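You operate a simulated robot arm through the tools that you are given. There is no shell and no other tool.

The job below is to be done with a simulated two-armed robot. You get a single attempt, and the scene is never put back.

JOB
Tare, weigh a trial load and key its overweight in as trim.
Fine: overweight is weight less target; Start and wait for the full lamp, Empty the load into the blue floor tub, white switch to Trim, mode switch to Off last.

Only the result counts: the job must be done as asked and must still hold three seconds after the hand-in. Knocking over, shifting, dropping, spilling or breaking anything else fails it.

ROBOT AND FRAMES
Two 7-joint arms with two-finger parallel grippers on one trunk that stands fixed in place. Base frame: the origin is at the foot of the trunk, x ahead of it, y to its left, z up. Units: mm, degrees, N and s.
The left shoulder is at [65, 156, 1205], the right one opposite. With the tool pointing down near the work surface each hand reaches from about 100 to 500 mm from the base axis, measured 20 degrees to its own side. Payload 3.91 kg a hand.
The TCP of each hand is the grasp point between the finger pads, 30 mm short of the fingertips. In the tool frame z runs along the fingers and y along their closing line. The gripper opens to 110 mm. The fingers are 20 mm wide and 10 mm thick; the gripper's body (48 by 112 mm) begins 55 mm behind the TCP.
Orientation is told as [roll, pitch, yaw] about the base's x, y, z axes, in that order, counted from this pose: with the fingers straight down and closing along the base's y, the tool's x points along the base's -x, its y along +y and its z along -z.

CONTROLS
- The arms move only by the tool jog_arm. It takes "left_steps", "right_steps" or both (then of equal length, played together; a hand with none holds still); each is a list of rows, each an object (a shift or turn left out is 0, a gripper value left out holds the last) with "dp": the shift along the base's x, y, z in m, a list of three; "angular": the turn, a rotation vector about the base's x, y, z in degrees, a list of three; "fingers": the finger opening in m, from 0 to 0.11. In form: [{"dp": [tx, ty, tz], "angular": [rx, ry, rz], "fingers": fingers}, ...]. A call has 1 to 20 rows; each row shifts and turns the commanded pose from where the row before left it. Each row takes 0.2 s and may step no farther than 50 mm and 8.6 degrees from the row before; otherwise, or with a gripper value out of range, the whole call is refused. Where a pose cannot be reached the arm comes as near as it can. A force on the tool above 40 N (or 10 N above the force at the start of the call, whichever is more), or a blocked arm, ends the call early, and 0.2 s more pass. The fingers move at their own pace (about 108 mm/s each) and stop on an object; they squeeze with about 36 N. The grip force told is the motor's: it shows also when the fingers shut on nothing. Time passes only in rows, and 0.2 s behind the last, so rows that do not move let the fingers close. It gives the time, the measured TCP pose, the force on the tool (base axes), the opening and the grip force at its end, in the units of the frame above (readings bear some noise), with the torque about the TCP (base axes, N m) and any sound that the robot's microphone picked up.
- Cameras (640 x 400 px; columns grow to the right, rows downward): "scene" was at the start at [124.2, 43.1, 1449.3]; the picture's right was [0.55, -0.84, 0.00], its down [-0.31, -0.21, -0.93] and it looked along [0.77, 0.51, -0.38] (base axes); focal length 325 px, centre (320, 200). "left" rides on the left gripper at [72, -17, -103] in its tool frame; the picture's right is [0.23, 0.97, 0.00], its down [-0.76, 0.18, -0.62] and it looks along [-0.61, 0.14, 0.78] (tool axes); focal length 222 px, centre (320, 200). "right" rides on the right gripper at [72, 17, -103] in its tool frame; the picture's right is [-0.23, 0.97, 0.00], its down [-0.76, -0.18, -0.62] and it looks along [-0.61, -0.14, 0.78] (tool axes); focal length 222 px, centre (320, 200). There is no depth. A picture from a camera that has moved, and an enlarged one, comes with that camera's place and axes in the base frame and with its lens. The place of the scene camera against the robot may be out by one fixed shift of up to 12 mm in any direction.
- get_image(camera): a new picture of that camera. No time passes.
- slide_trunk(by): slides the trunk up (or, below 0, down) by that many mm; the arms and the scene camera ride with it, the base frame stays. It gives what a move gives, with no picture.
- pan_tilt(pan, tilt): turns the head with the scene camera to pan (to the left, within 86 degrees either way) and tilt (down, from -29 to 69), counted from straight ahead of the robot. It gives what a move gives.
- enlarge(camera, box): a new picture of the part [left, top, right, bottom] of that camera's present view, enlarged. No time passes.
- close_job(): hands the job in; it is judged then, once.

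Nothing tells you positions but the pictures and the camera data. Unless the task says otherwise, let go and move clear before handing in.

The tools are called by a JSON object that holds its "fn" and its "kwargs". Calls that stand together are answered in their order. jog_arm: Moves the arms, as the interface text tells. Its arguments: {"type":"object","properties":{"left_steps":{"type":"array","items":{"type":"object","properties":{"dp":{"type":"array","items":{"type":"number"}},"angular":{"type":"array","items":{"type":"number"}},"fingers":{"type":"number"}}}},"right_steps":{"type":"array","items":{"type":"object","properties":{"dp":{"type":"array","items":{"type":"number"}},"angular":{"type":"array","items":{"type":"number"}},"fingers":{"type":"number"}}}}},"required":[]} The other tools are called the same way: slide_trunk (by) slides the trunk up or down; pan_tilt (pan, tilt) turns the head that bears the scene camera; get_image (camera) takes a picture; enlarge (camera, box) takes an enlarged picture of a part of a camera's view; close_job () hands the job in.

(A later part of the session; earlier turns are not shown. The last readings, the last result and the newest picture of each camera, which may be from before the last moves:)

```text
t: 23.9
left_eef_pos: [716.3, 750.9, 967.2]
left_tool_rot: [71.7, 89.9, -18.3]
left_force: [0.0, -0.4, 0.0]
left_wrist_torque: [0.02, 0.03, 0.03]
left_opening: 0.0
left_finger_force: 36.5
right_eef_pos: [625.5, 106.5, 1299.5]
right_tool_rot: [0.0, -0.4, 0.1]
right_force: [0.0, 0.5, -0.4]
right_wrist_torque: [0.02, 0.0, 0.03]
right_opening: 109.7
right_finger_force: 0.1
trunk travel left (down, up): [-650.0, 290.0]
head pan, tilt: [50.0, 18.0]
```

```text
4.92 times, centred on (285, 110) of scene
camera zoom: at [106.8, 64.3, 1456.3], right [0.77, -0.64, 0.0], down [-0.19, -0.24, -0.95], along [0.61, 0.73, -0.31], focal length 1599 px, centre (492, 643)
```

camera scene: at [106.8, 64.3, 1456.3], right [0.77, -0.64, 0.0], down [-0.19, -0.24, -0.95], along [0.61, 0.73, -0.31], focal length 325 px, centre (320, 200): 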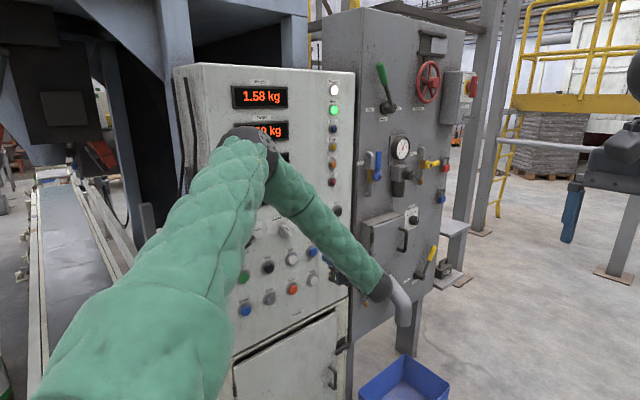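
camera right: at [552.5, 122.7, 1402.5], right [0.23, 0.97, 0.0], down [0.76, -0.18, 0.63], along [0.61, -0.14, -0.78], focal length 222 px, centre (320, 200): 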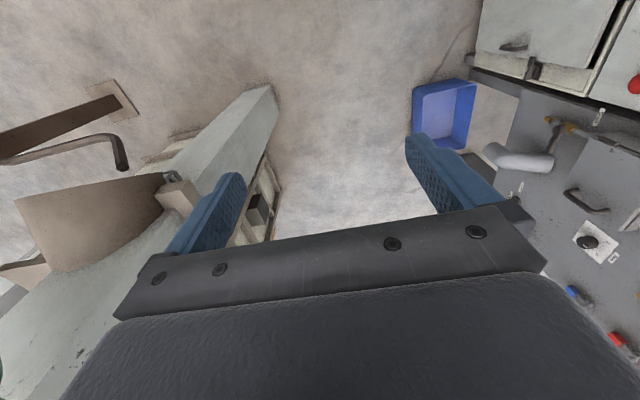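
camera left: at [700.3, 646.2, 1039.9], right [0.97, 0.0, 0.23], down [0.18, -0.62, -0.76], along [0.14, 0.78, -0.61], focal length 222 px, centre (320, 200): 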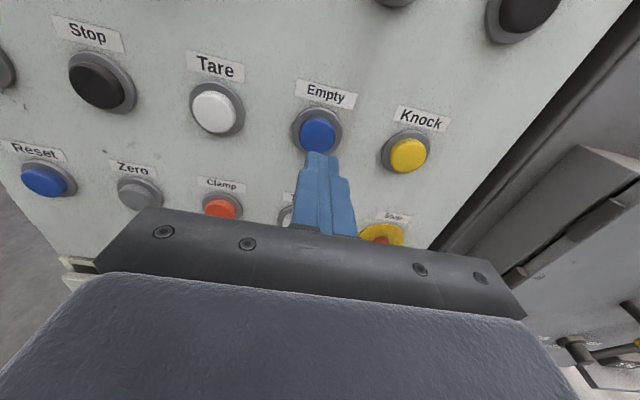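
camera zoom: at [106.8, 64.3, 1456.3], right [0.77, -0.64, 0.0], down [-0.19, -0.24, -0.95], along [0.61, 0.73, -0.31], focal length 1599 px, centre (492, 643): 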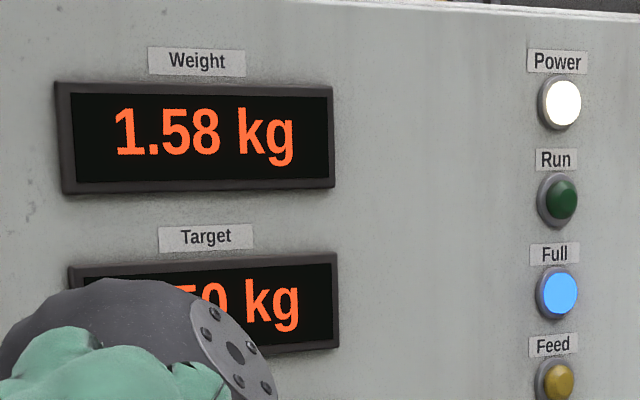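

Full lamp is lit, Run off, weight 1.58 kg against target 1.50 kg, so overweight is 80 g. I confirm stability while pressing Empty.

{"fn": "jog_arm", "kwargs": {"left_steps": [{}, {}, {}, {}]}}

{"fn": "enlarge", "kwargs": {"camera": "scene", "box": [220, 70, 350, 150]}}

{"fn": "jog_arm", "kwargs": {"left_steps": [{"dp": [-0.001, 0.015, -0.001]}, {"dp": [0, 0.015, 0]}, {"dp": [0, 0.01, 0]}, {"dp": [0, 0.006, 0]}, {"dp": [0, 0.005, 0]}]}}

{"fn": "get_image", "kwargs": {"camera": "scene"}}

```text
t: 24.9
left_eef_pos: [716.9, 750.6, 967.7]
left_tool_rot: [71.3, 89.9, -18.6]
left_force: [-0.6, 1.0, 0.2]
left_wrist_torque: [0.04, 0.0, -0.01]
left_opening: 0.0
left_finger_force: 35.9
right_eef_pos: [624.9, 107.2, 1299.4]
right_tool_rot: [0.0, -0.2, -0.1]
right_force: [0.9, 0.1, 0.2]
right_wrist_torque: [0.02, 0.0, -0.02]
right_opening: 110.0
right_finger_force: 0.0
trunk travel left (down, up): [-650.0, 290.0]
head pan, tilt: [50.0, 18.0]
```

```text
4.92 times, centred on (285, 110) of scene
camera zoom: at [106.8, 64.3, 1456.3], right [0.77, -0.64, 0.0], down [-0.19, -0.24, -0.95], along [0.61, 0.73, -0.31], focal length 1599 px, centre (492, 643)
```

zoom: 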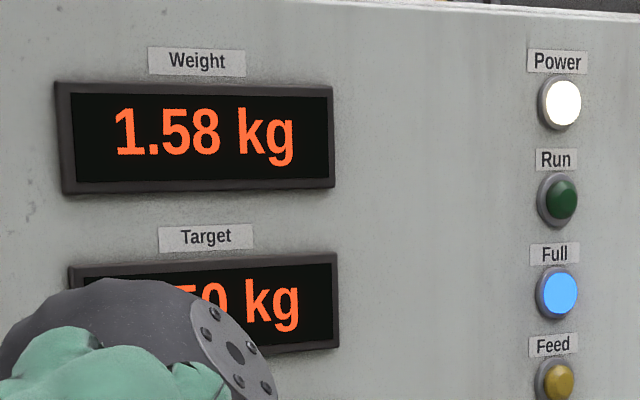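

```text
t: 26.1
left_eef_pos: [715.8, 801.6, 967.3]
left_tool_rot: [69.3, 89.9, -20.7]
left_force: [-0.8, -4.2, -1.0]
left_wrist_torque: [-0.04, -0.02, 0.05]
left_opening: 0.0
left_finger_force: 35.9
right_eef_pos: [625.6, 106.5, 1298.1]
right_tool_rot: [0.1, -0.3, 0.0]
right_force: [0.0, -0.2, -0.7]
right_wrist_torque: [0.04, -0.02, 0.0]
right_opening: 109.8
right_finger_force: 0.1
trunk travel left (down, up): [-650.0, 290.0]
head pan, tilt: [50.0, 18.0]
heard: click
```

```text
taken
camera scene: at [106.8, 64.3, 1456.3], right [0.77, -0.64, 0.0], down [-0.19, -0.24, -0.95], along [0.61, 0.73, -0.31], focal length 325 px, centre (320, 200)
```

scene: 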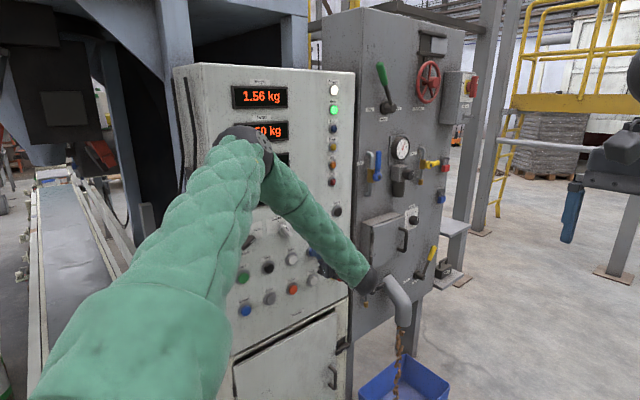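

The click came and product is flowing out of the spout into the tub. I back off and watch the weight fall.

{"fn": "jog_arm", "kwargs": {"left_steps": [{"dp": [0, -0.03, 0]}, {"dp": [0, -0.03, 0]}, {}, {}, {}]}}

{"fn": "get_image", "kwargs": {"camera": "scene"}}

{"fn": "jog_arm", "kwargs": {"left_steps": [{}, {}, {}, {}, {}, {}, {}, {}, {}, {}]}}

{"fn": "get_image", "kwargs": {"camera": "scene"}}

```text
t: 27.4
left_eef_pos: [715.5, 741.1, 966.4]
left_tool_rot: [66.2, 89.9, -23.8]
left_force: [0.0, -1.0, -0.4]
left_wrist_torque: [-0.02, -0.03, 0.01]
left_opening: 0.0
left_finger_force: 35.8
right_eef_pos: [625.5, 105.7, 1298.8]
right_tool_rot: [0.1, -0.2, 0.0]
right_force: [1.0, 0.0, -0.5]
right_wrist_torque: [0.01, 0.0, -0.01]
right_opening: 109.8
right_finger_force: 0.1
trunk travel left (down, up): [-650.0, 290.0]
head pan, tilt: [50.0, 18.0]
```

```text
taken
camera scene: at [106.8, 64.4, 1456.3], right [0.77, -0.64, 0.0], down [-0.19, -0.24, -0.95], along [0.61, 0.73, -0.31], focal length 325 px, centre (320, 200)
```

scene: 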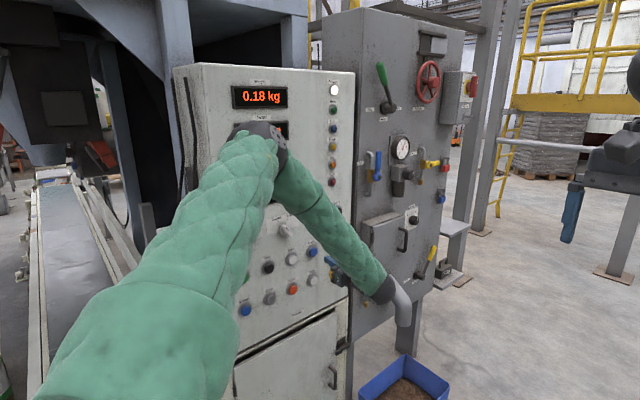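

```text
t: 29.6
left_eef_pos: [717.3, 741.3, 966.7]
left_tool_rot: [67.3, 90.0, -22.7]
left_force: [-0.1, 0.1, -0.6]
left_wrist_torque: [0.03, -0.02, 0.01]
left_opening: 0.0
left_finger_force: 35.9
right_eef_pos: [625.4, 105.3, 1298.1]
right_tool_rot: [-0.1, -0.2, 0.0]
right_force: [0.4, 0.3, 0.1]
right_wrist_torque: [0.05, -0.03, 0.0]
right_opening: 110.1
right_finger_force: 0.0
trunk travel left (down, up): [-650.0, 290.0]
head pan, tilt: [50.0, 18.0]
```

```text
taken
camera scene: at [106.8, 64.4, 1456.3], right [0.77, -0.64, 0.0], down [-0.19, -0.24, -0.95], along [0.61, 0.73, -0.31], focal length 325 px, centre (320, 200)
```

scene: 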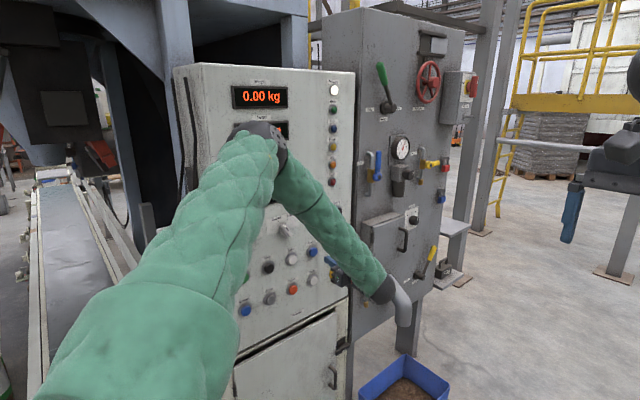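

The load is in the tub, weight is back to 0.00 kg. Next is the white switch (handle at −30°, must go to +30°); I bring the left hand in front of it with matching roll and a modest opening.

{"fn": "jog_arm", "kwargs": {"left_steps": [{"dp": [-0.01, -0.03, 0.01], "angular": [0, -7.5, 0]}, {"dp": [-0.03, -0.01, 0.03], "angular": [0, -7.5, 0]}, {"dp": [-0.03, 0, 0.03], "angular": [0, -7.5, 0]}, {"dp": [-0.03, 0, 0.03], "angular": [0, -7.5, 0], "fingers": 0.05}, {"dp": [-0.012, 0, 0.007]}, {}]}}

{"fn": "get_image", "kwargs": {"camera": "left"}}

{"fn": "get_image", "kwargs": {"camera": "scene"}}

```text
t: 30.9
left_eef_pos: [602.8, 700.9, 1074.5]
left_tool_rot: [89.9, 59.9, -0.1]
left_force: [0.4, -0.4, -0.4]
left_wrist_torque: [0.0, 0.01, -0.01]
left_opening: 49.7
left_finger_force: 0.0
right_eef_pos: [625.4, 105.5, 1299.7]
right_tool_rot: [0.1, -0.2, 0.0]
right_force: [-0.1, -0.4, 0.3]
right_wrist_torque: [0.02, 0.02, 0.01]
right_opening: 109.9
right_finger_force: 0.2
trunk travel left (down, up): [-650.0, 290.0]
head pan, tilt: [50.0, 18.0]
```

```text
taken
camera left: at [552.8, 596.6, 1128.0], right [0.73, 0.0, 0.68], down [0.54, -0.62, -0.57], along [0.43, 0.78, -0.45], focal length 222 px, centre (320, 200)
```

left: 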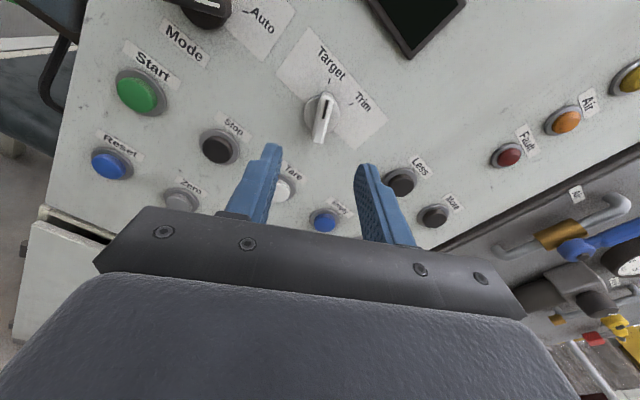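

```text
taken
camera scene: at [106.8, 64.4, 1456.3], right [0.77, -0.64, 0.0], down [-0.19, -0.24, -0.95], along [0.61, 0.73, -0.31], focal length 325 px, centre (320, 200)
```

scene: 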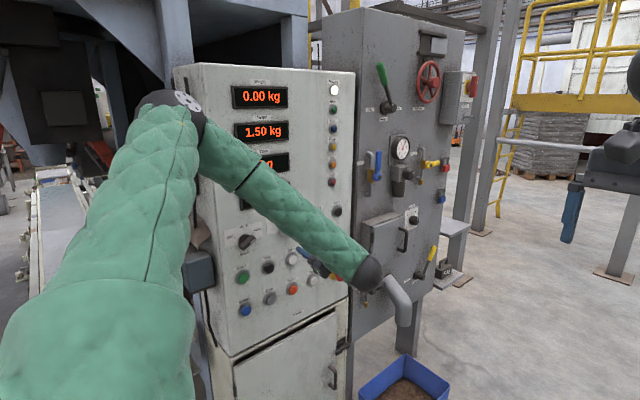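

{"fn": "enlarge", "kwargs": {"camera": "left", "box": [240, 60, 400, 160]}}

```text
4.00 times, centred on (320, 110) of left
camera zoom: at [552.8, 596.6, 1128.0], right [0.73, 0.0, 0.68], down [0.54, -0.62, -0.57], along [0.43, 0.78, -0.45], focal length 888 px, centre (320, 560)
```

zoom: 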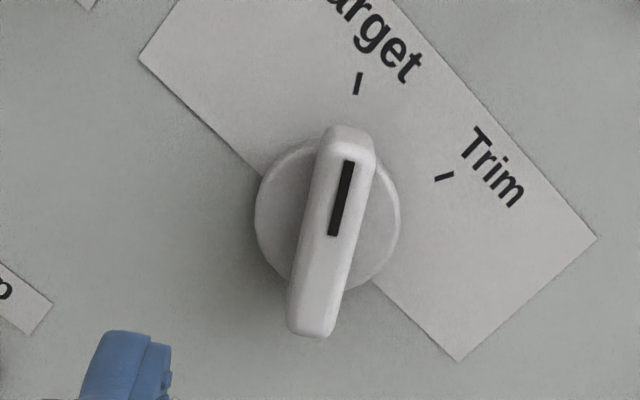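

The handle lies between the fingers at about −30°, centred near (604.5, 1077). I advance and close on it.

{"fn": "jog_arm", "kwargs": {"left_steps": [{"dp": [0.001, 0.02, 0.001]}, {"dp": [0.0007, 0.02, 0.0015]}, {"dp": [0, 0.02, 0]}, {"dp": [0, 0.015, 0]}, {"dp": [0, 0.01, 0]}, {}]}}

{"fn": "enlarge", "kwargs": {"camera": "left", "box": [200, 60, 440, 210]}}

```text
t: 32.4
left_eef_pos: [604.6, 787.3, 1075.8]
left_tool_rot: [90.0, 60.0, -0.1]
left_force: [0.5, 0.6, 0.2]
left_wrist_torque: [0.03, 0.01, 0.04]
left_opening: 50.2
left_finger_force: 0.0
right_eef_pos: [625.2, 106.4, 1298.3]
right_tool_rot: [-0.1, -0.4, 0.0]
right_force: [0.9, -0.5, 0.1]
right_wrist_torque: [0.0, 0.02, 0.01]
right_opening: 110.2
right_finger_force: 0.0
trunk travel left (down, up): [-650.0, 290.0]
head pan, tilt: [50.0, 18.0]
```

```text
2.67 times, centred on (320, 135) of left
camera zoom: at [554.2, 681.9, 1129.8], right [0.73, 0.0, 0.68], down [0.54, -0.62, -0.57], along [0.43, 0.78, -0.45], focal length 592 px, centre (320, 373)
```

zoom: 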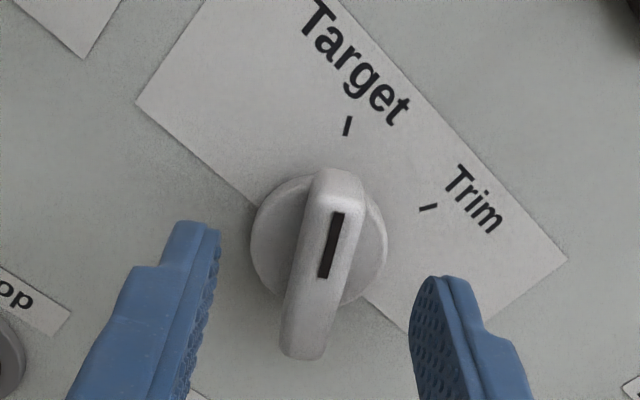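

The handle's front is a bit deeper than my fingertips; I advance about 12 mm more and close.

{"fn": "jog_arm", "kwargs": {"left_steps": [{"dp": [0, 0.004, 0.001]}, {"dp": [0, 0.004, 0]}, {"dp": [0, 0.004, 0]}, {"fingers": 0.03}, {"fingers": 0.0}, {}, {}]}}

{"fn": "enlarge", "kwargs": {"camera": "left", "box": [200, 60, 440, 210]}}

```text
t: 34.0
left_eef_pos: [604.2, 797.4, 1075.7]
left_tool_rot: [89.9, 60.1, 0.0]
left_force: [-13.3, -3.4, -6.9]
left_wrist_torque: [-0.29, 0.03, 0.05]
left_opening: 12.7
left_finger_force: 44.8
right_eef_pos: [624.7, 105.8, 1299.4]
right_tool_rot: [0.0, -0.3, 0.0]
right_force: [-0.1, 0.2, -0.2]
right_wrist_torque: [-0.01, 0.01, 0.0]
right_opening: 110.0
right_finger_force: 0.1
trunk travel left (down, up): [-650.0, 290.0]
head pan, tilt: [50.0, 18.0]
```

```text
2.67 times, centred on (320, 135) of left
camera zoom: at [554.0, 693.8, 1130.3], right [0.73, 0.0, 0.68], down [0.54, -0.62, -0.57], along [0.43, 0.78, -0.46], focal length 592 px, centre (320, 373)
```

zoom: 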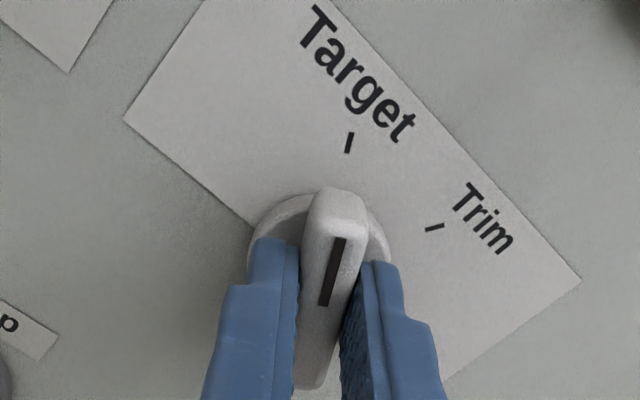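

Gripped (12.7 mm wide). I ease the sideways load and turn the handle clockwise by 60° toward Trim.

{"fn": "jog_arm", "kwargs": {"left_steps": [{"dp": [-0.0012, 0, -0.0006]}, {"angular": [0, 7.5, 0]}, {"angular": [0, 7.5, 0]}, {"angular": [0, 7.5, 0]}, {"angular": [0, 7.5, 0]}]}}

{"fn": "get_image", "kwargs": {"camera": "left"}}

```text
t: 35.1
left_eef_pos: [604.8, 797.9, 1076.1]
left_tool_rot: [-40.2, 90.0, -130.2]
left_force: [2.0, -2.4, -2.5]
left_wrist_torque: [-0.87, 0.01, 0.0]
left_opening: 12.9
left_finger_force: 45.0
right_eef_pos: [625.1, 105.8, 1299.4]
right_tool_rot: [0.0, -0.3, 0.0]
right_force: [0.3, 0.2, 0.0]
right_wrist_torque: [0.05, 0.01, -0.01]
right_opening: 109.8
right_finger_force: 0.1
trunk travel left (down, up): [-650.0, 290.0]
head pan, tilt: [50.0, 18.0]
```

```text
taken
camera left: at [588.4, 693.9, 1148.6], right [0.97, 0.0, 0.23], down [0.18, -0.62, -0.76], along [0.14, 0.78, -0.61], focal length 222 px, centre (320, 200)
```

left: 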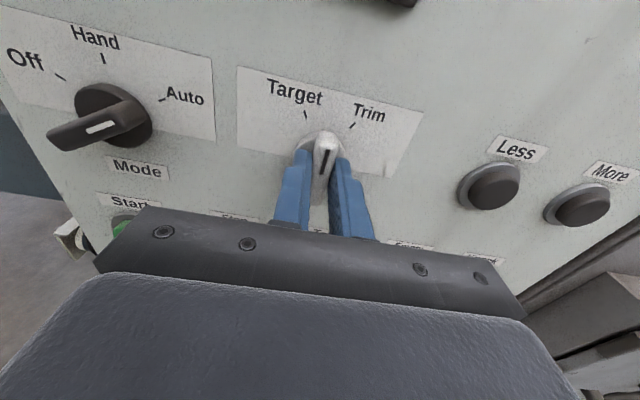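

The handle turns with the hand. I continue the remaining 30° plus a touch.

{"fn": "jog_arm", "kwargs": {"left_steps": [{"angular": [0, 7.5, 0]}, {"angular": [0, 7.5, 0]}, {"angular": [0, 7.5, 0]}, {"angular": [0, 7.5, 0]}, {}]}}

{"fn": "get_image", "kwargs": {"camera": "left"}}

```text
t: 36.4
left_eef_pos: [605.4, 798.2, 1076.7]
left_tool_rot: [-89.9, 60.0, 179.8]
left_force: [25.7, 6.9, -0.4]
left_wrist_torque: [-0.18, -0.05, -0.18]
left_opening: 13.0
left_finger_force: 45.4
right_eef_pos: [624.4, 106.6, 1299.1]
right_tool_rot: [-0.1, -0.3, 0.0]
right_force: [-0.3, 0.8, -0.2]
right_wrist_torque: [-0.03, -0.01, -0.01]
right_opening: 110.1
right_finger_force: 0.1
trunk travel left (down, up): [-650.0, 290.0]
head pan, tilt: [50.0, 18.0]
```

```text
taken
camera left: at [627.3, 693.8, 1147.2], right [0.96, 0.0, -0.29], down [-0.23, -0.62, -0.75], along [-0.18, 0.78, -0.6], focal length 222 px, centre (320, 200)
```

left: 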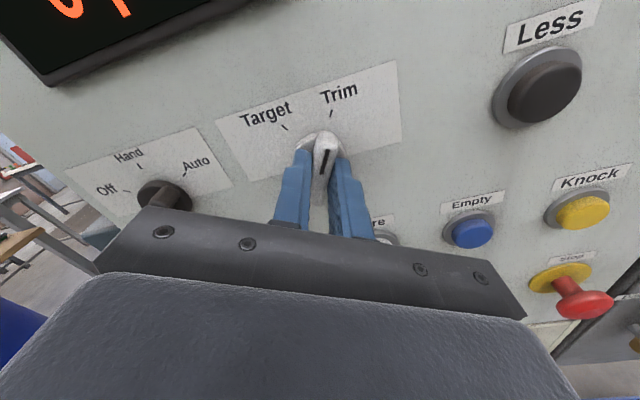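

The pointer now lines up with Trim. I relieve, open and back straight out, then check.

{"fn": "jog_arm", "kwargs": {"left_steps": [{"fingers": 0.05}, {}, {"dp": [0, -0.02, 0]}, {"dp": [0, -0.03, 0]}, {"dp": [0, -0.03, 0]}]}}

{"fn": "get_image", "kwargs": {"camera": "left"}}

{"fn": "get_image", "kwargs": {"camera": "scene"}}

```text
t: 37.5
left_eef_pos: [601.8, 719.8, 1076.2]
left_tool_rot: [-90.0, 60.0, -179.9]
left_force: [0.2, -0.3, -0.1]
left_wrist_torque: [0.0, 0.03, 0.0]
left_opening: 49.9
left_finger_force: 0.1
right_eef_pos: [625.5, 106.2, 1298.9]
right_tool_rot: [0.0, -0.3, 0.1]
right_force: [-0.4, -0.1, -0.7]
right_wrist_torque: [0.01, -0.01, 0.0]
right_opening: 110.2
right_finger_force: 0.0
trunk travel left (down, up): [-650.0, 290.0]
head pan, tilt: [50.0, 18.0]
```

```text
taken
camera left: at [624.5, 614.0, 1146.7], right [0.96, 0.0, -0.29], down [-0.23, -0.62, -0.75], along [-0.18, 0.78, -0.6], focal length 222 px, centre (320, 200)
```

left: 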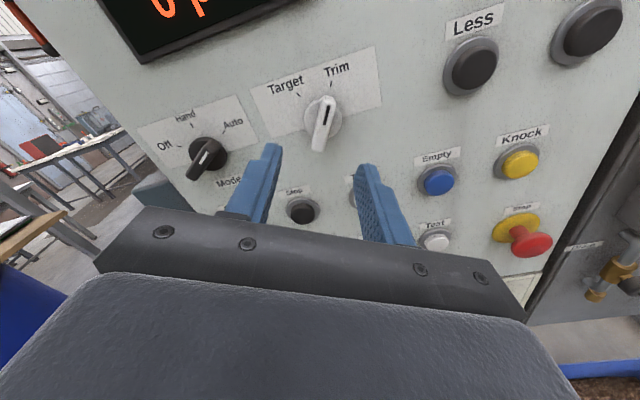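

```text
taken
camera scene: at [106.6, 64.3, 1456.3], right [0.77, -0.64, 0.0], down [-0.19, -0.24, -0.95], along [0.61, 0.73, -0.31], focal length 325 px, centre (320, 200)
```

scene: 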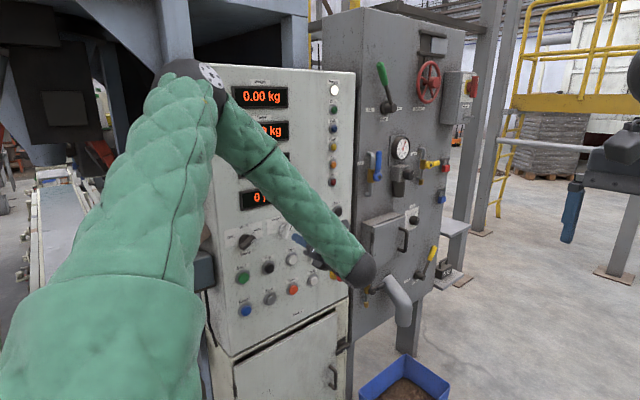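

The white switch holds at Trim. Now I close the fingers and go to the More button at about (833, 843, 1078).

{"fn": "jog_arm", "kwargs": {"left_steps": [{"dp": [0.045, 0, 0], "angular": [0, -7.5, 0], "fingers": 0.0}, {"dp": [0.045, 0, 0], "angular": [0, -7.5, 0]}, {"dp": [0.045, 0, 0.002], "angular": [0, -7.5, 0]}, {"dp": [0.045, 0, 0], "angular": [0, -7.5, 0]}, {"dp": [0.045, 0, 0]}, {"dp": [0.006, 0.02, 0]}, {}]}}

{"fn": "get_image", "kwargs": {"camera": "left"}}

{"fn": "get_image", "kwargs": {"camera": "scene"}}

```text
t: 39.1
left_eef_pos: [835.3, 738.0, 1077.9]
left_tool_rot: [65.2, 89.8, -25.0]
left_force: [-0.3, 0.1, 0.5]
left_wrist_torque: [-0.04, 0.0, -0.01]
left_opening: 0.0
left_finger_force: 35.7
right_eef_pos: [625.3, 106.1, 1298.4]
right_tool_rot: [0.0, -0.3, 0.0]
right_force: [-0.6, -0.4, -0.7]
right_wrist_torque: [0.01, 0.01, 0.01]
right_opening: 110.2
right_finger_force: 0.0
trunk travel left (down, up): [-650.0, 290.0]
head pan, tilt: [50.0, 18.0]
```

```text
taken
camera left: at [819.5, 634.3, 1151.3], right [0.97, 0.0, 0.23], down [0.18, -0.62, -0.76], along [0.14, 0.78, -0.61], focal length 222 px, centre (320, 200)
```

left: 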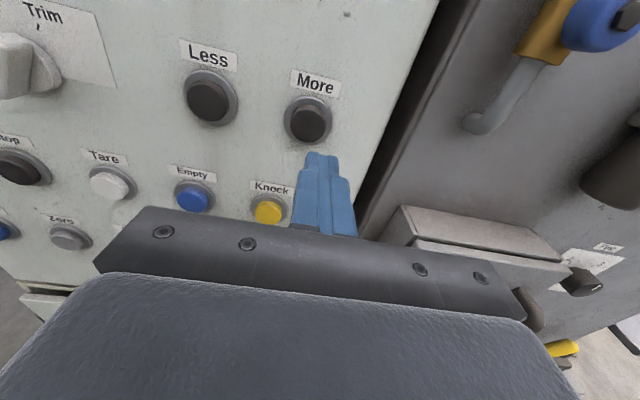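

```text
taken
camera scene: at [106.9, 64.7, 1456.2], right [0.77, -0.64, 0.0], down [-0.19, -0.24, -0.95], along [0.61, 0.73, -0.31], focal length 325 px, centre (320, 200)
```

scene: 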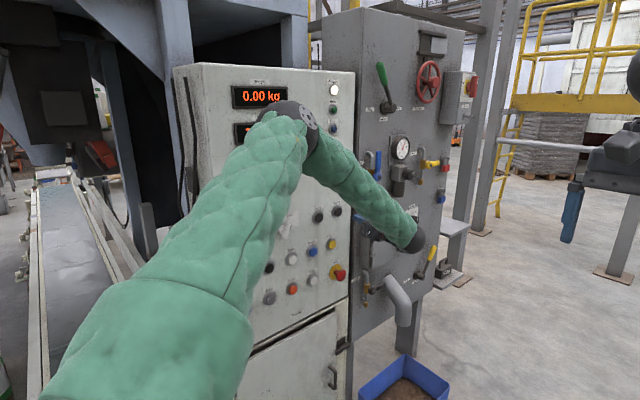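

Slightly off to the right; I shift 9 mm left and press More once.

{"fn": "jog_arm", "kwargs": {"left_steps": [{"dp": [-0.009, 0.03, -0.002]}, {"dp": [0, 0.03, 0]}, {"dp": [0, 0.006, 0]}, {}]}}

{"fn": "get_image", "kwargs": {"camera": "left"}}

```text
t: 40.1
left_eef_pos: [827.9, 803.5, 1076.1]
left_tool_rot: [28.4, 89.9, -61.7]
left_force: [-1.2, -15.3, -2.4]
left_wrist_torque: [-0.04, 0.1, 0.05]
left_opening: 0.0
left_finger_force: 35.7
right_eef_pos: [624.4, 106.5, 1298.3]
right_tool_rot: [0.0, -0.3, 0.0]
right_force: [-0.2, -0.4, -0.1]
right_wrist_torque: [0.0, 0.0, 0.03]
right_opening: 110.1
right_finger_force: 0.1
trunk travel left (down, up): [-650.0, 290.0]
head pan, tilt: [50.0, 18.0]
heard: click
```

```text
taken
camera left: at [810.6, 699.6, 1148.6], right [0.97, 0.0, 0.23], down [0.18, -0.62, -0.76], along [0.14, 0.78, -0.61], focal length 222 px, centre (320, 200)
```

left: 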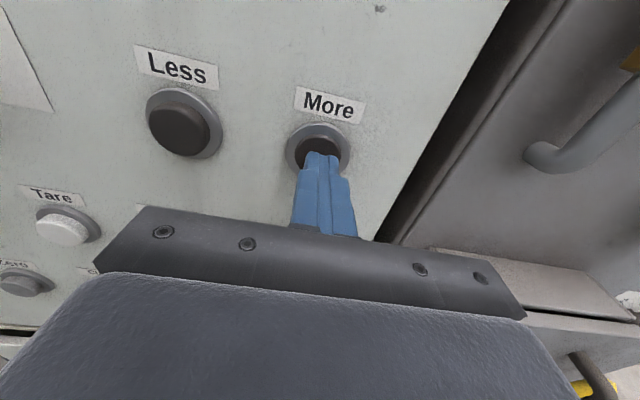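

One click heard. I back off and swing left so the scene camera can read the Trim display and learn the step size.

{"fn": "jog_arm", "kwargs": {"left_steps": [{"dp": [0, -0.02, 0]}, {"dp": [0, -0.045, 0]}, {"dp": [-0.048, 0, 0]}, {"dp": [-0.048, 0, 0]}, {"dp": [-0.048, 0, 0]}, {"dp": [-0.048, 0, 0]}, {"dp": [-0.048, 0, 0]}, {"dp": [-0.048, 0, 0]}, {"dp": [-0.048, 0, 0]}]}}

{"fn": "get_image", "kwargs": {"camera": "scene"}}

```text
t: 42.1
left_eef_pos: [491.7, 739.6, 1075.1]
left_tool_rot: [52.4, 90.0, -37.8]
left_force: [0.2, 0.6, -0.1]
left_wrist_torque: [0.01, 0.04, 0.01]
left_opening: 0.1
left_finger_force: 35.9
right_eef_pos: [625.1, 105.8, 1299.4]
right_tool_rot: [-0.1, -0.2, 0.0]
right_force: [-0.3, 0.6, 0.1]
right_wrist_torque: [-0.01, 0.02, -0.03]
right_opening: 109.9
right_finger_force: 0.0
trunk travel left (down, up): [-650.0, 290.0]
head pan, tilt: [50.0, 18.0]
```

```text
taken
camera scene: at [107.2, 65.1, 1456.2], right [0.77, -0.64, 0.0], down [-0.19, -0.24, -0.95], along [0.61, 0.73, -0.31], focal length 325 px, centre (320, 200)
```

scene: 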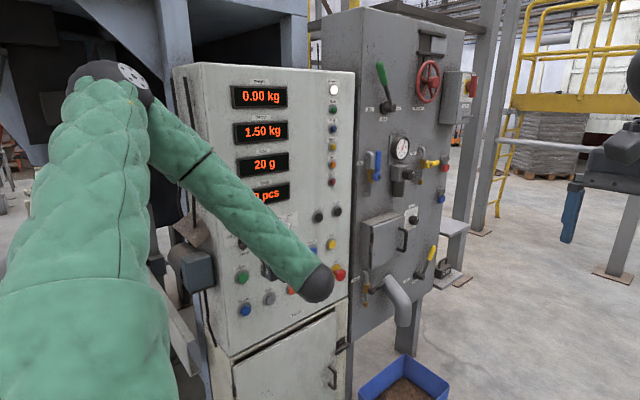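

{"fn": "enlarge", "kwargs": {"camera": "scene", "box": [220, 75, 350, 205]}}

```text
3.08 times, centred on (285, 140) of scene
camera zoom: at [107.2, 65.1, 1456.2], right [0.77, -0.64, 0.0], down [-0.19, -0.24, -0.95], along [0.61, 0.73, -0.31], focal length 999 px, centre (428, 385)
```

zoom: 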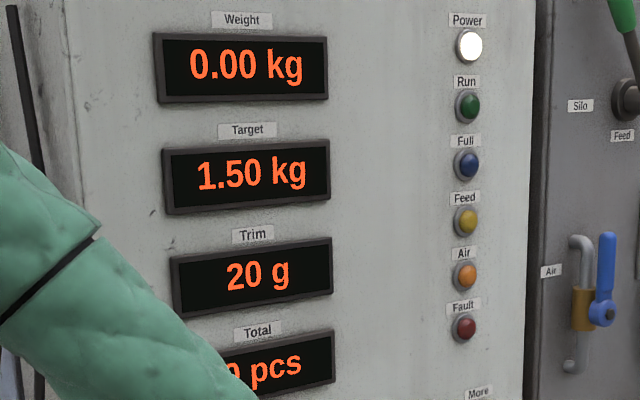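

Trim reads 20 g after one click (target 80 g). I return to More and press once more briefly, to be sure of the step before finishing.

{"fn": "jog_arm", "kwargs": {"left_steps": [{"dp": [0.048, 0, 0]}, {"dp": [0.048, 0, 0]}, {"dp": [0.048, 0, 0]}, {"dp": [0.048, 0, 0]}, {"dp": [0.048, 0, 0]}, {"dp": [0.048, 0, 0]}, {"dp": [0.047, 0, 0.001]}, {"dp": [0, 0.04, 0]}, {"dp": [0, 0.023, 0]}, {"dp": [0, -0.023, 0]}]}}

{"fn": "jog_arm", "kwargs": {"left_steps": [{}, {"dp": [0, 0.023, 0]}, {"dp": [0, -0.023, 0]}]}}

{"fn": "jog_arm", "kwargs": {"left_steps": [{"dp": [0, -0.045, 0]}, {"dp": [-0.048, 0, 0]}, {"dp": [-0.048, 0, 0]}, {"dp": [-0.048, 0, 0]}, {"dp": [-0.048, 0, 0]}, {"dp": [-0.048, 0, 0]}, {"dp": [-0.048, 0, 0]}, {"dp": [-0.048, 0, 0]}]}}

{"fn": "enlarge", "kwargs": {"camera": "scene", "box": [220, 75, 350, 205]}}

```text
t: 44.4
left_eef_pos: [823.6, 779.7, 1077.6]
left_tool_rot: [88.1, 89.9, -2.0]
left_force: [0.3, 0.7, 0.5]
left_wrist_torque: [0.0, -0.01, -0.01]
left_opening: 0.0
left_finger_force: 36.3
right_eef_pos: [624.3, 106.1, 1298.5]
right_tool_rot: [0.0, -0.3, 0.0]
right_force: [-0.4, 0.8, 0.1]
right_wrist_torque: [0.02, -0.01, 0.05]
right_opening: 109.9
right_finger_force: 0.0
trunk travel left (down, up): [-650.0, 290.0]
head pan, tilt: [50.0, 18.0]
heard: click
```

```text
t: 45.1
left_eef_pos: [824.7, 780.0, 1076.8]
left_tool_rot: [55.4, 89.9, -34.4]
left_force: [-1.1, -0.1, 0.6]
left_wrist_torque: [0.01, 0.05, -0.01]
left_opening: 0.1
left_finger_force: 36.4
right_eef_pos: [625.5, 106.4, 1299.6]
right_tool_rot: [0.0, -0.3, 0.0]
right_force: [-0.3, -0.3, 0.9]
right_wrist_torque: [0.01, 0.01, 0.0]
right_opening: 110.0
right_finger_force: 0.1
trunk travel left (down, up): [-650.0, 290.0]
head pan, tilt: [50.0, 18.0]
heard: click
```

```text
t: 47.0
left_eef_pos: [489.8, 734.6, 1075.9]
left_tool_rot: [45.6, 89.9, -44.6]
left_force: [-0.1, 0.9, -0.5]
left_wrist_torque: [0.05, 0.0, 0.02]
left_opening: 0.3
left_finger_force: 35.8
right_eef_pos: [625.3, 105.3, 1298.2]
right_tool_rot: [-0.1, -0.3, 0.1]
right_force: [0.6, -0.5, -0.1]
right_wrist_torque: [-0.02, 0.01, 0.0]
right_opening: 110.0
right_finger_force: 0.0
trunk travel left (down, up): [-650.0, 290.0]
head pan, tilt: [50.0, 18.0]
```

```text
3.08 times, centred on (285, 140) of scene
camera zoom: at [107.2, 65.2, 1456.2], right [0.77, -0.64, 0.0], down [-0.19, -0.24, -0.95], along [0.61, 0.73, -0.31], focal length 999 px, centre (428, 385)
```

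zoom: 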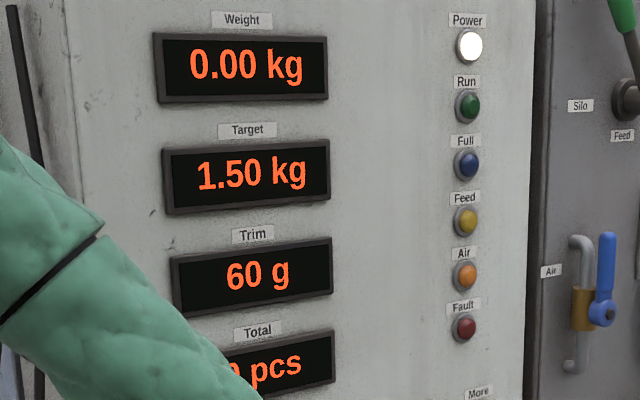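

Trim is 60 g after three clicks, so each press is 20 g. One more press gives 80 g.

{"fn": "jog_arm", "kwargs": {"left_steps": [{"dp": [0.048, 0, 0]}, {"dp": [0.048, 0, 0]}, {"dp": [0.048, 0, 0]}, {"dp": [0.048, 0, 0]}, {"dp": [0.048, 0, 0]}, {"dp": [0.048, 0, 0]}, {"dp": [0.048, 0, 0.001]}, {"dp": [0, 0.045, 0]}, {"dp": [0, 0.023, 0]}, {"dp": [0, -0.023, 0]}]}}

{"fn": "jog_arm", "kwargs": {"left_steps": [{"dp": [0, -0.045, 0]}, {"dp": [-0.048, 0, 0]}, {"dp": [-0.048, 0, 0]}, {"dp": [-0.048, 0, 0]}, {"dp": [-0.048, 0, 0]}, {"dp": [-0.048, 0, 0]}, {"dp": [-0.048, 0, 0]}, {"dp": [-0.048, 0, 0]}]}}

{"fn": "enlarge", "kwargs": {"camera": "scene", "box": [220, 75, 350, 205]}}

{"fn": "get_image", "kwargs": {"camera": "left"}}

```text
t: 49.1
left_eef_pos: [824.1, 780.5, 1080.2]
left_tool_rot: [81.6, 89.8, -8.4]
left_force: [0.9, 0.3, -0.4]
left_wrist_torque: [-0.02, 0.01, -0.02]
left_opening: 0.2
left_finger_force: 35.9
right_eef_pos: [625.7, 106.6, 1299.0]
right_tool_rot: [-0.1, -0.3, 0.0]
right_force: [0.0, -0.5, 1.1]
right_wrist_torque: [0.0, 0.02, -0.06]
right_opening: 110.2
right_finger_force: 0.0
trunk travel left (down, up): [-650.0, 290.0]
head pan, tilt: [50.0, 18.0]
heard: click
```

```text
t: 51.0
left_eef_pos: [490.0, 734.9, 1075.8]
left_tool_rot: [47.7, 89.9, -42.4]
left_force: [0.6, 0.5, 0.4]
left_wrist_torque: [0.01, 0.0, 0.0]
left_opening: 0.0
left_finger_force: 36.1
right_eef_pos: [626.0, 105.5, 1299.1]
right_tool_rot: [-0.2, -0.4, 0.0]
right_force: [-0.2, 0.0, 1.2]
right_wrist_torque: [0.04, 0.02, 0.0]
right_opening: 110.0
right_finger_force: 0.1
trunk travel left (down, up): [-650.0, 290.0]
head pan, tilt: [50.0, 18.0]
```

```text
3.08 times, centred on (285, 140) of scene
camera zoom: at [107.2, 65.2, 1456.2], right [0.77, -0.64, 0.0], down [-0.19, -0.24, -0.95], along [0.61, 0.73, -0.31], focal length 999 px, centre (428, 385)
```

zoom: 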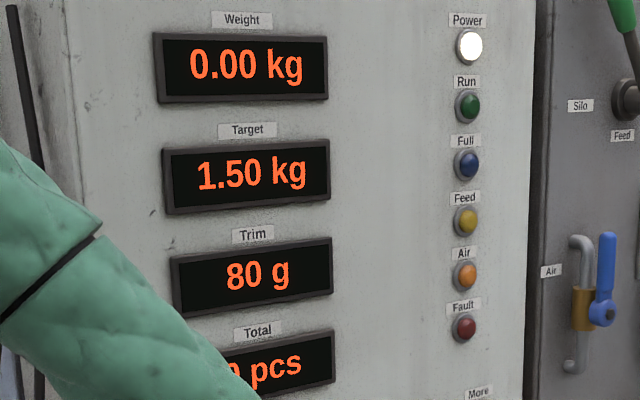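

```text
taken
camera left: at [473.1, 630.3, 1149.4], right [0.97, 0.0, 0.23], down [0.18, -0.62, -0.76], along [0.14, 0.78, -0.61], focal length 222 px, centre (320, 200)
```

left: 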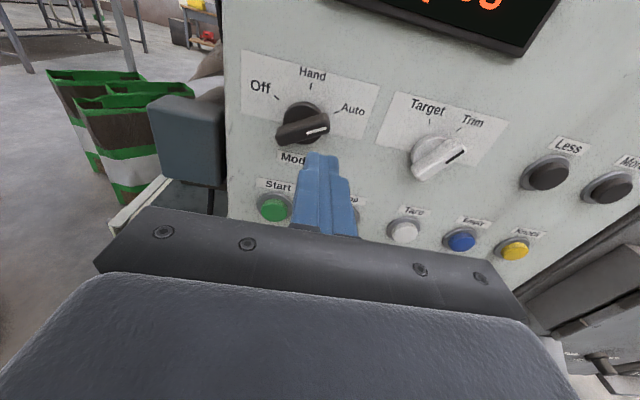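

Trim reads 80 g as wanted. Now the Mode switch: I back off a little and roll the hand +60° to match its handle pointing at Auto.

{"fn": "jog_arm", "kwargs": {"left_steps": [{"dp": [-0.004, -0.02, 0], "angular": [0, 7.5, 0], "fingers": 0.055}, {"dp": [-0.004, -0.015, 0], "angular": [0, 7.5, 0]}, {"dp": [-0.004, 0, 0], "angular": [0, 7.5, 0]}, {"dp": [-0.004, 0, 0], "angular": [0, 7.5, 0]}, {"angular": [0, 7.5, 0]}, {"angular": [0, 7.5, 0]}, {"angular": [0, 7.5, 0]}, {"angular": [0, 7.5, 0]}, {}]}}

{"fn": "get_image", "kwargs": {"camera": "left"}}

{"fn": "get_image", "kwargs": {"camera": "scene"}}

```text
t: 53.0
left_eef_pos: [473.6, 699.6, 1076.5]
left_tool_rot: [-89.9, 30.0, -180.0]
left_force: [-0.3, -0.2, 1.0]
left_wrist_torque: [-0.03, 0.01, -0.01]
left_opening: 55.0
left_finger_force: 0.1
right_eef_pos: [626.3, 106.6, 1298.4]
right_tool_rot: [0.0, -0.3, 0.1]
right_force: [0.0, 0.3, 0.6]
right_wrist_torque: [0.01, 0.02, -0.02]
right_opening: 110.2
right_finger_force: 0.1
trunk travel left (down, up): [-650.0, 290.0]
head pan, tilt: [50.0, 18.0]
```

```text
taken
camera left: at [528.1, 595.2, 1127.8], right [0.68, 0.0, -0.73], down [-0.57, -0.62, -0.53], along [-0.46, 0.78, -0.43], focal length 222 px, centre (320, 200)
```

left: 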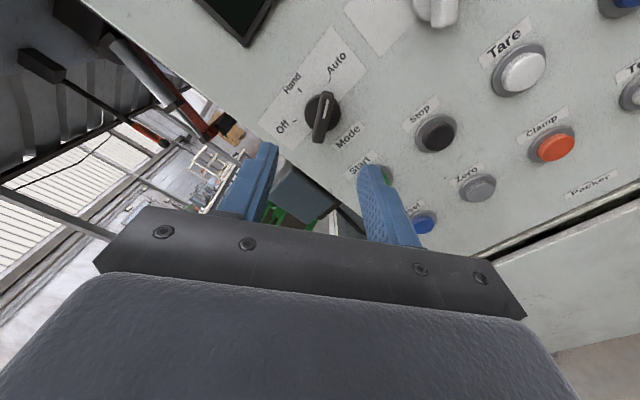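

```text
taken
camera scene: at [106.9, 64.8, 1456.2], right [0.77, -0.64, 0.0], down [-0.19, -0.24, -0.95], along [0.61, 0.73, -0.31], focal length 325 px, centre (320, 200)
```

scene: 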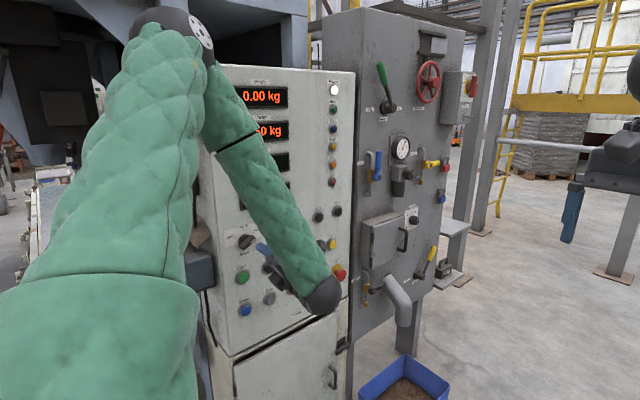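

{"fn": "enlarge", "kwargs": {"camera": "left", "box": [240, 50, 400, 150]}}

```text
4.00 times, centred on (320, 100) of left
camera zoom: at [528.1, 595.2, 1127.8], right [0.68, 0.0, -0.73], down [-0.57, -0.62, -0.53], along [-0.46, 0.78, -0.43], focal length 888 px, centre (320, 600)
```

zoom: 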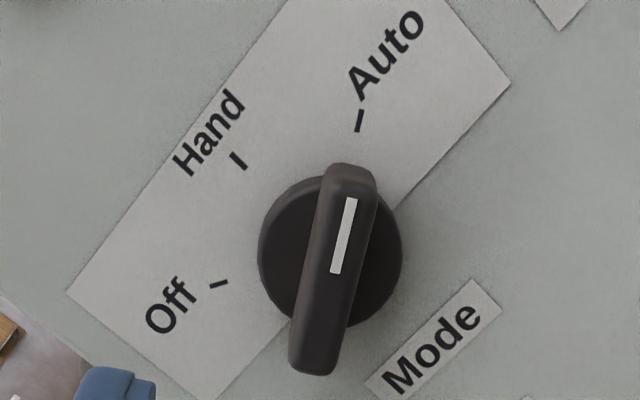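

The handle is centred near (475, 1074). I advance and close on it.

{"fn": "jog_arm", "kwargs": {"left_steps": [{"dp": [0.0007, 0.025, -0.001]}, {"dp": [0.0007, 0.025, -0.0015]}, {"dp": [0, 0.02, 0]}, {"dp": [0, 0.015, 0]}, {"dp": [0, 0.007, 0]}, {"dp": [0, 0.005, 0]}, {"fingers": 0.035}, {"fingers": 0.0}, {}, {}]}}

{"fn": "get_image", "kwargs": {"camera": "left"}}

{"fn": "get_image", "kwargs": {"camera": "scene"}}

```text
t: 55.1
left_eef_pos: [474.3, 797.2, 1075.0]
left_tool_rot: [-90.1, 30.1, -180.1]
left_force: [0.9, 5.2, 0.9]
left_wrist_torque: [0.16, -0.02, -0.19]
left_opening: 13.2
left_finger_force: 45.5
right_eef_pos: [624.1, 107.3, 1298.8]
right_tool_rot: [0.1, -0.3, -0.1]
right_force: [-0.4, -0.5, 0.7]
right_wrist_torque: [0.02, 0.01, 0.0]
right_opening: 110.0
right_finger_force: 0.0
trunk travel left (down, up): [-650.0, 290.0]
head pan, tilt: [50.0, 18.0]
```

```text
taken
camera left: at [529.3, 692.6, 1125.6], right [0.68, 0.0, -0.73], down [-0.57, -0.62, -0.54], along [-0.45, 0.78, -0.43], focal length 222 px, centre (320, 200)
```

left: 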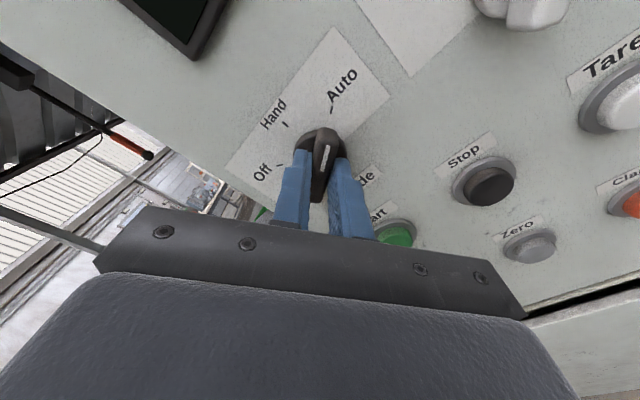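

```text
taken
camera scene: at [106.9, 64.9, 1456.3], right [0.77, -0.64, 0.0], down [-0.19, -0.24, -0.95], along [0.61, 0.73, -0.31], focal length 325 px, centre (320, 200)
```

scene: 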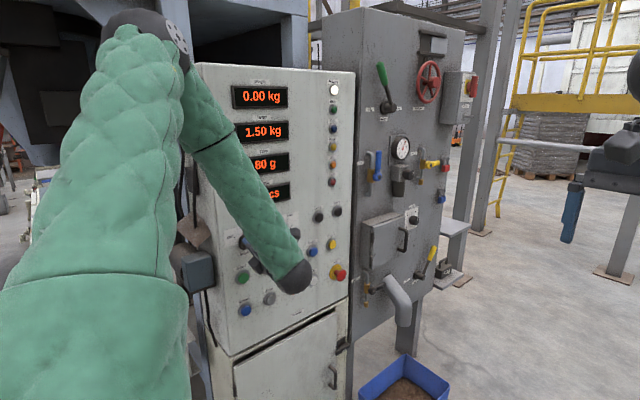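

Gripped well with low forces. I turn counter-clockwise 60° first (to Hand), then on to Off.

{"fn": "jog_arm", "kwargs": {"left_steps": [{"angular": [0, -7.5, 0]}, {"angular": [0, -7.5, 0]}, {"angular": [0, -7.5, 0]}, {"angular": [0, -7.5, 0]}, {"angular": [0, -7.5, 0]}, {"angular": [0, -7.5, 0]}, {"angular": [0, -7.5, 0]}, {"angular": [0, -7.5, 0]}]}}

{"fn": "get_image", "kwargs": {"camera": "left"}}

{"fn": "get_image", "kwargs": {"camera": "scene"}}

```text
t: 57.0
left_eef_pos: [475.3, 797.0, 1074.7]
left_tool_rot: [78.5, 89.7, -11.5]
left_force: [8.1, 20.2, 3.8]
left_wrist_torque: [-0.38, 0.02, -0.04]
left_opening: 13.0
left_finger_force: 44.8
right_eef_pos: [626.4, 106.2, 1299.0]
right_tool_rot: [0.1, -0.3, 0.0]
right_force: [0.7, -0.1, -0.7]
right_wrist_torque: [0.0, -0.02, 0.05]
right_opening: 110.1
right_finger_force: 0.0
trunk travel left (down, up): [-650.0, 290.0]
head pan, tilt: [50.0, 18.0]
```

```text
taken
camera left: at [458.3, 692.5, 1146.9], right [0.97, 0.0, 0.23], down [0.18, -0.62, -0.76], along [0.14, 0.78, -0.61], focal length 222 px, centre (320, 200)
```

left: 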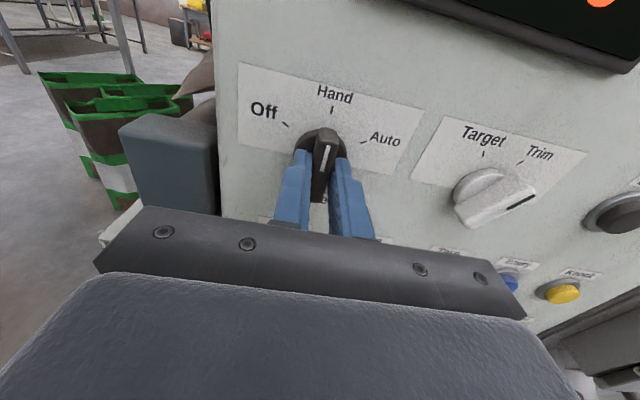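

```text
taken
camera scene: at [106.9, 65.1, 1456.3], right [0.77, -0.64, 0.0], down [-0.19, -0.24, -0.95], along [0.61, 0.73, -0.31], focal length 325 px, centre (320, 200)
```

scene: 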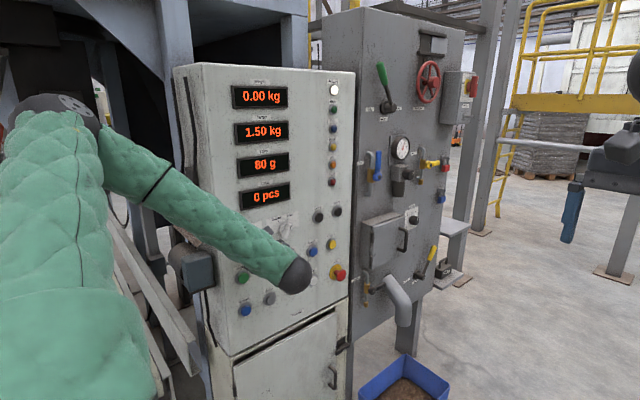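

At Hand now. I continue in two halves, watching the elbow.

{"fn": "jog_arm", "kwargs": {"left_steps": [{"dp": [0, -0.001, 0], "angular": [0, -7.5, 0]}, {"angular": [0, -7.5, 0]}, {"angular": [0, -7.5, 0]}, {"angular": [0, -7.5, 0]}]}}

{"fn": "get_image", "kwargs": {"camera": "left"}}

{"fn": "get_image", "kwargs": {"camera": "scene"}}

```text
t: 58.0
left_eef_pos: [475.5, 796.9, 1074.7]
left_tool_rot: [90.0, 59.9, -0.2]
left_force: [12.9, 35.4, 7.5]
left_wrist_torque: [-0.07, 0.0, -0.34]
left_opening: 12.8
left_finger_force: 44.9
right_eef_pos: [624.7, 106.5, 1298.7]
right_tool_rot: [-0.2, -0.3, 0.0]
right_force: [-0.2, -0.3, -0.1]
right_wrist_torque: [-0.03, 0.0, 0.0]
right_opening: 110.0
right_finger_force: 0.0
trunk travel left (down, up): [-650.0, 290.0]
head pan, tilt: [50.0, 18.0]
```

```text
taken
camera left: at [424.5, 691.8, 1128.6], right [0.73, 0.0, 0.69], down [0.54, -0.62, -0.57], along [0.43, 0.78, -0.45], focal length 222 px, centre (320, 200)
```

left: 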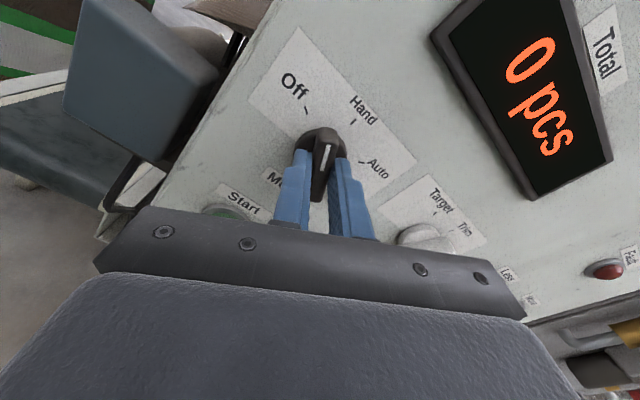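

```text
taken
camera scene: at [106.9, 65.2, 1456.3], right [0.77, -0.64, 0.0], down [-0.19, -0.24, -0.95], along [0.61, 0.73, -0.31], focal length 325 px, centre (320, 200)
```

scene: 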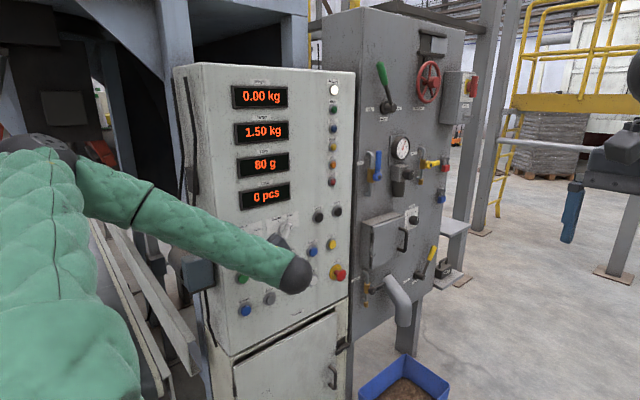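

Pull force in y built up, so I ease 3 mm inward, then finish the turn to Off.

{"fn": "jog_arm", "kwargs": {"left_steps": [{"dp": [0, 0.003, 0]}, {"dp": [0, 0.0005, 0], "angular": [0, -7.5, 0]}, {"dp": [0, 0.0005, 0], "angular": [0, -7.5, 0]}]}}

{"fn": "get_image", "kwargs": {"camera": "left"}}

{"fn": "get_image", "kwargs": {"camera": "scene"}}

```text
t: 58.8
left_eef_pos: [474.8, 798.3, 1075.3]
left_tool_rot: [90.0, 44.7, -0.2]
left_force: [12.4, -35.9, 7.6]
left_wrist_torque: [0.08, 0.03, -0.25]
left_opening: 12.7
left_finger_force: 45.2
right_eef_pos: [624.9, 105.6, 1299.9]
right_tool_rot: [0.0, -0.3, 0.1]
right_force: [-0.1, 0.4, 0.1]
right_wrist_torque: [0.02, -0.01, 0.05]
right_opening: 110.3
right_finger_force: 0.0
trunk travel left (down, up): [-650.0, 290.0]
head pan, tilt: [50.0, 18.0]
```

```text
taken
camera left: at [412.0, 694.0, 1113.9], right [0.53, 0.0, 0.85], down [0.66, -0.63, -0.41], along [0.53, 0.78, -0.33], focal length 222 px, centre (320, 200)
```

left: 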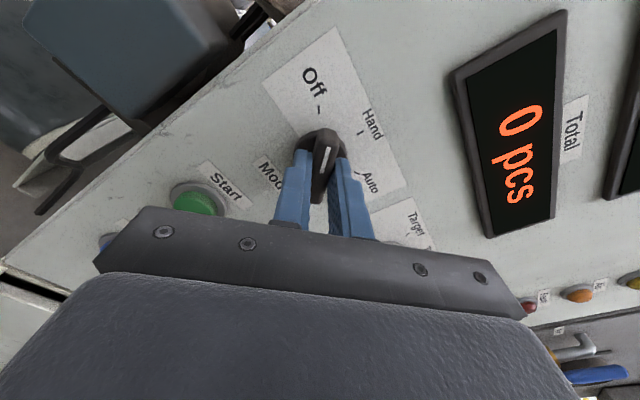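

```text
taken
camera scene: at [107.0, 64.1, 1456.4], right [0.77, -0.64, 0.0], down [-0.19, -0.24, -0.95], along [0.61, 0.73, -0.31], focal length 325 px, centre (320, 200)
```

scene: 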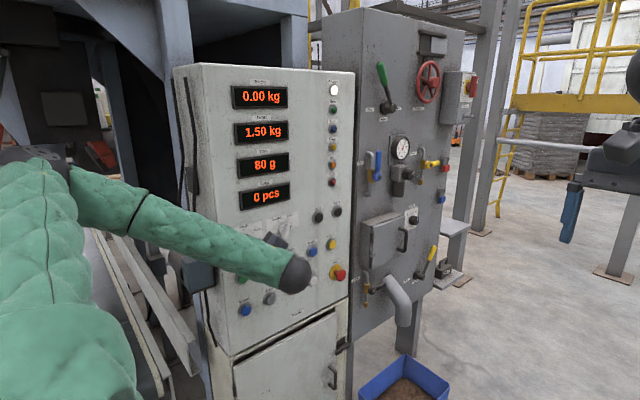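

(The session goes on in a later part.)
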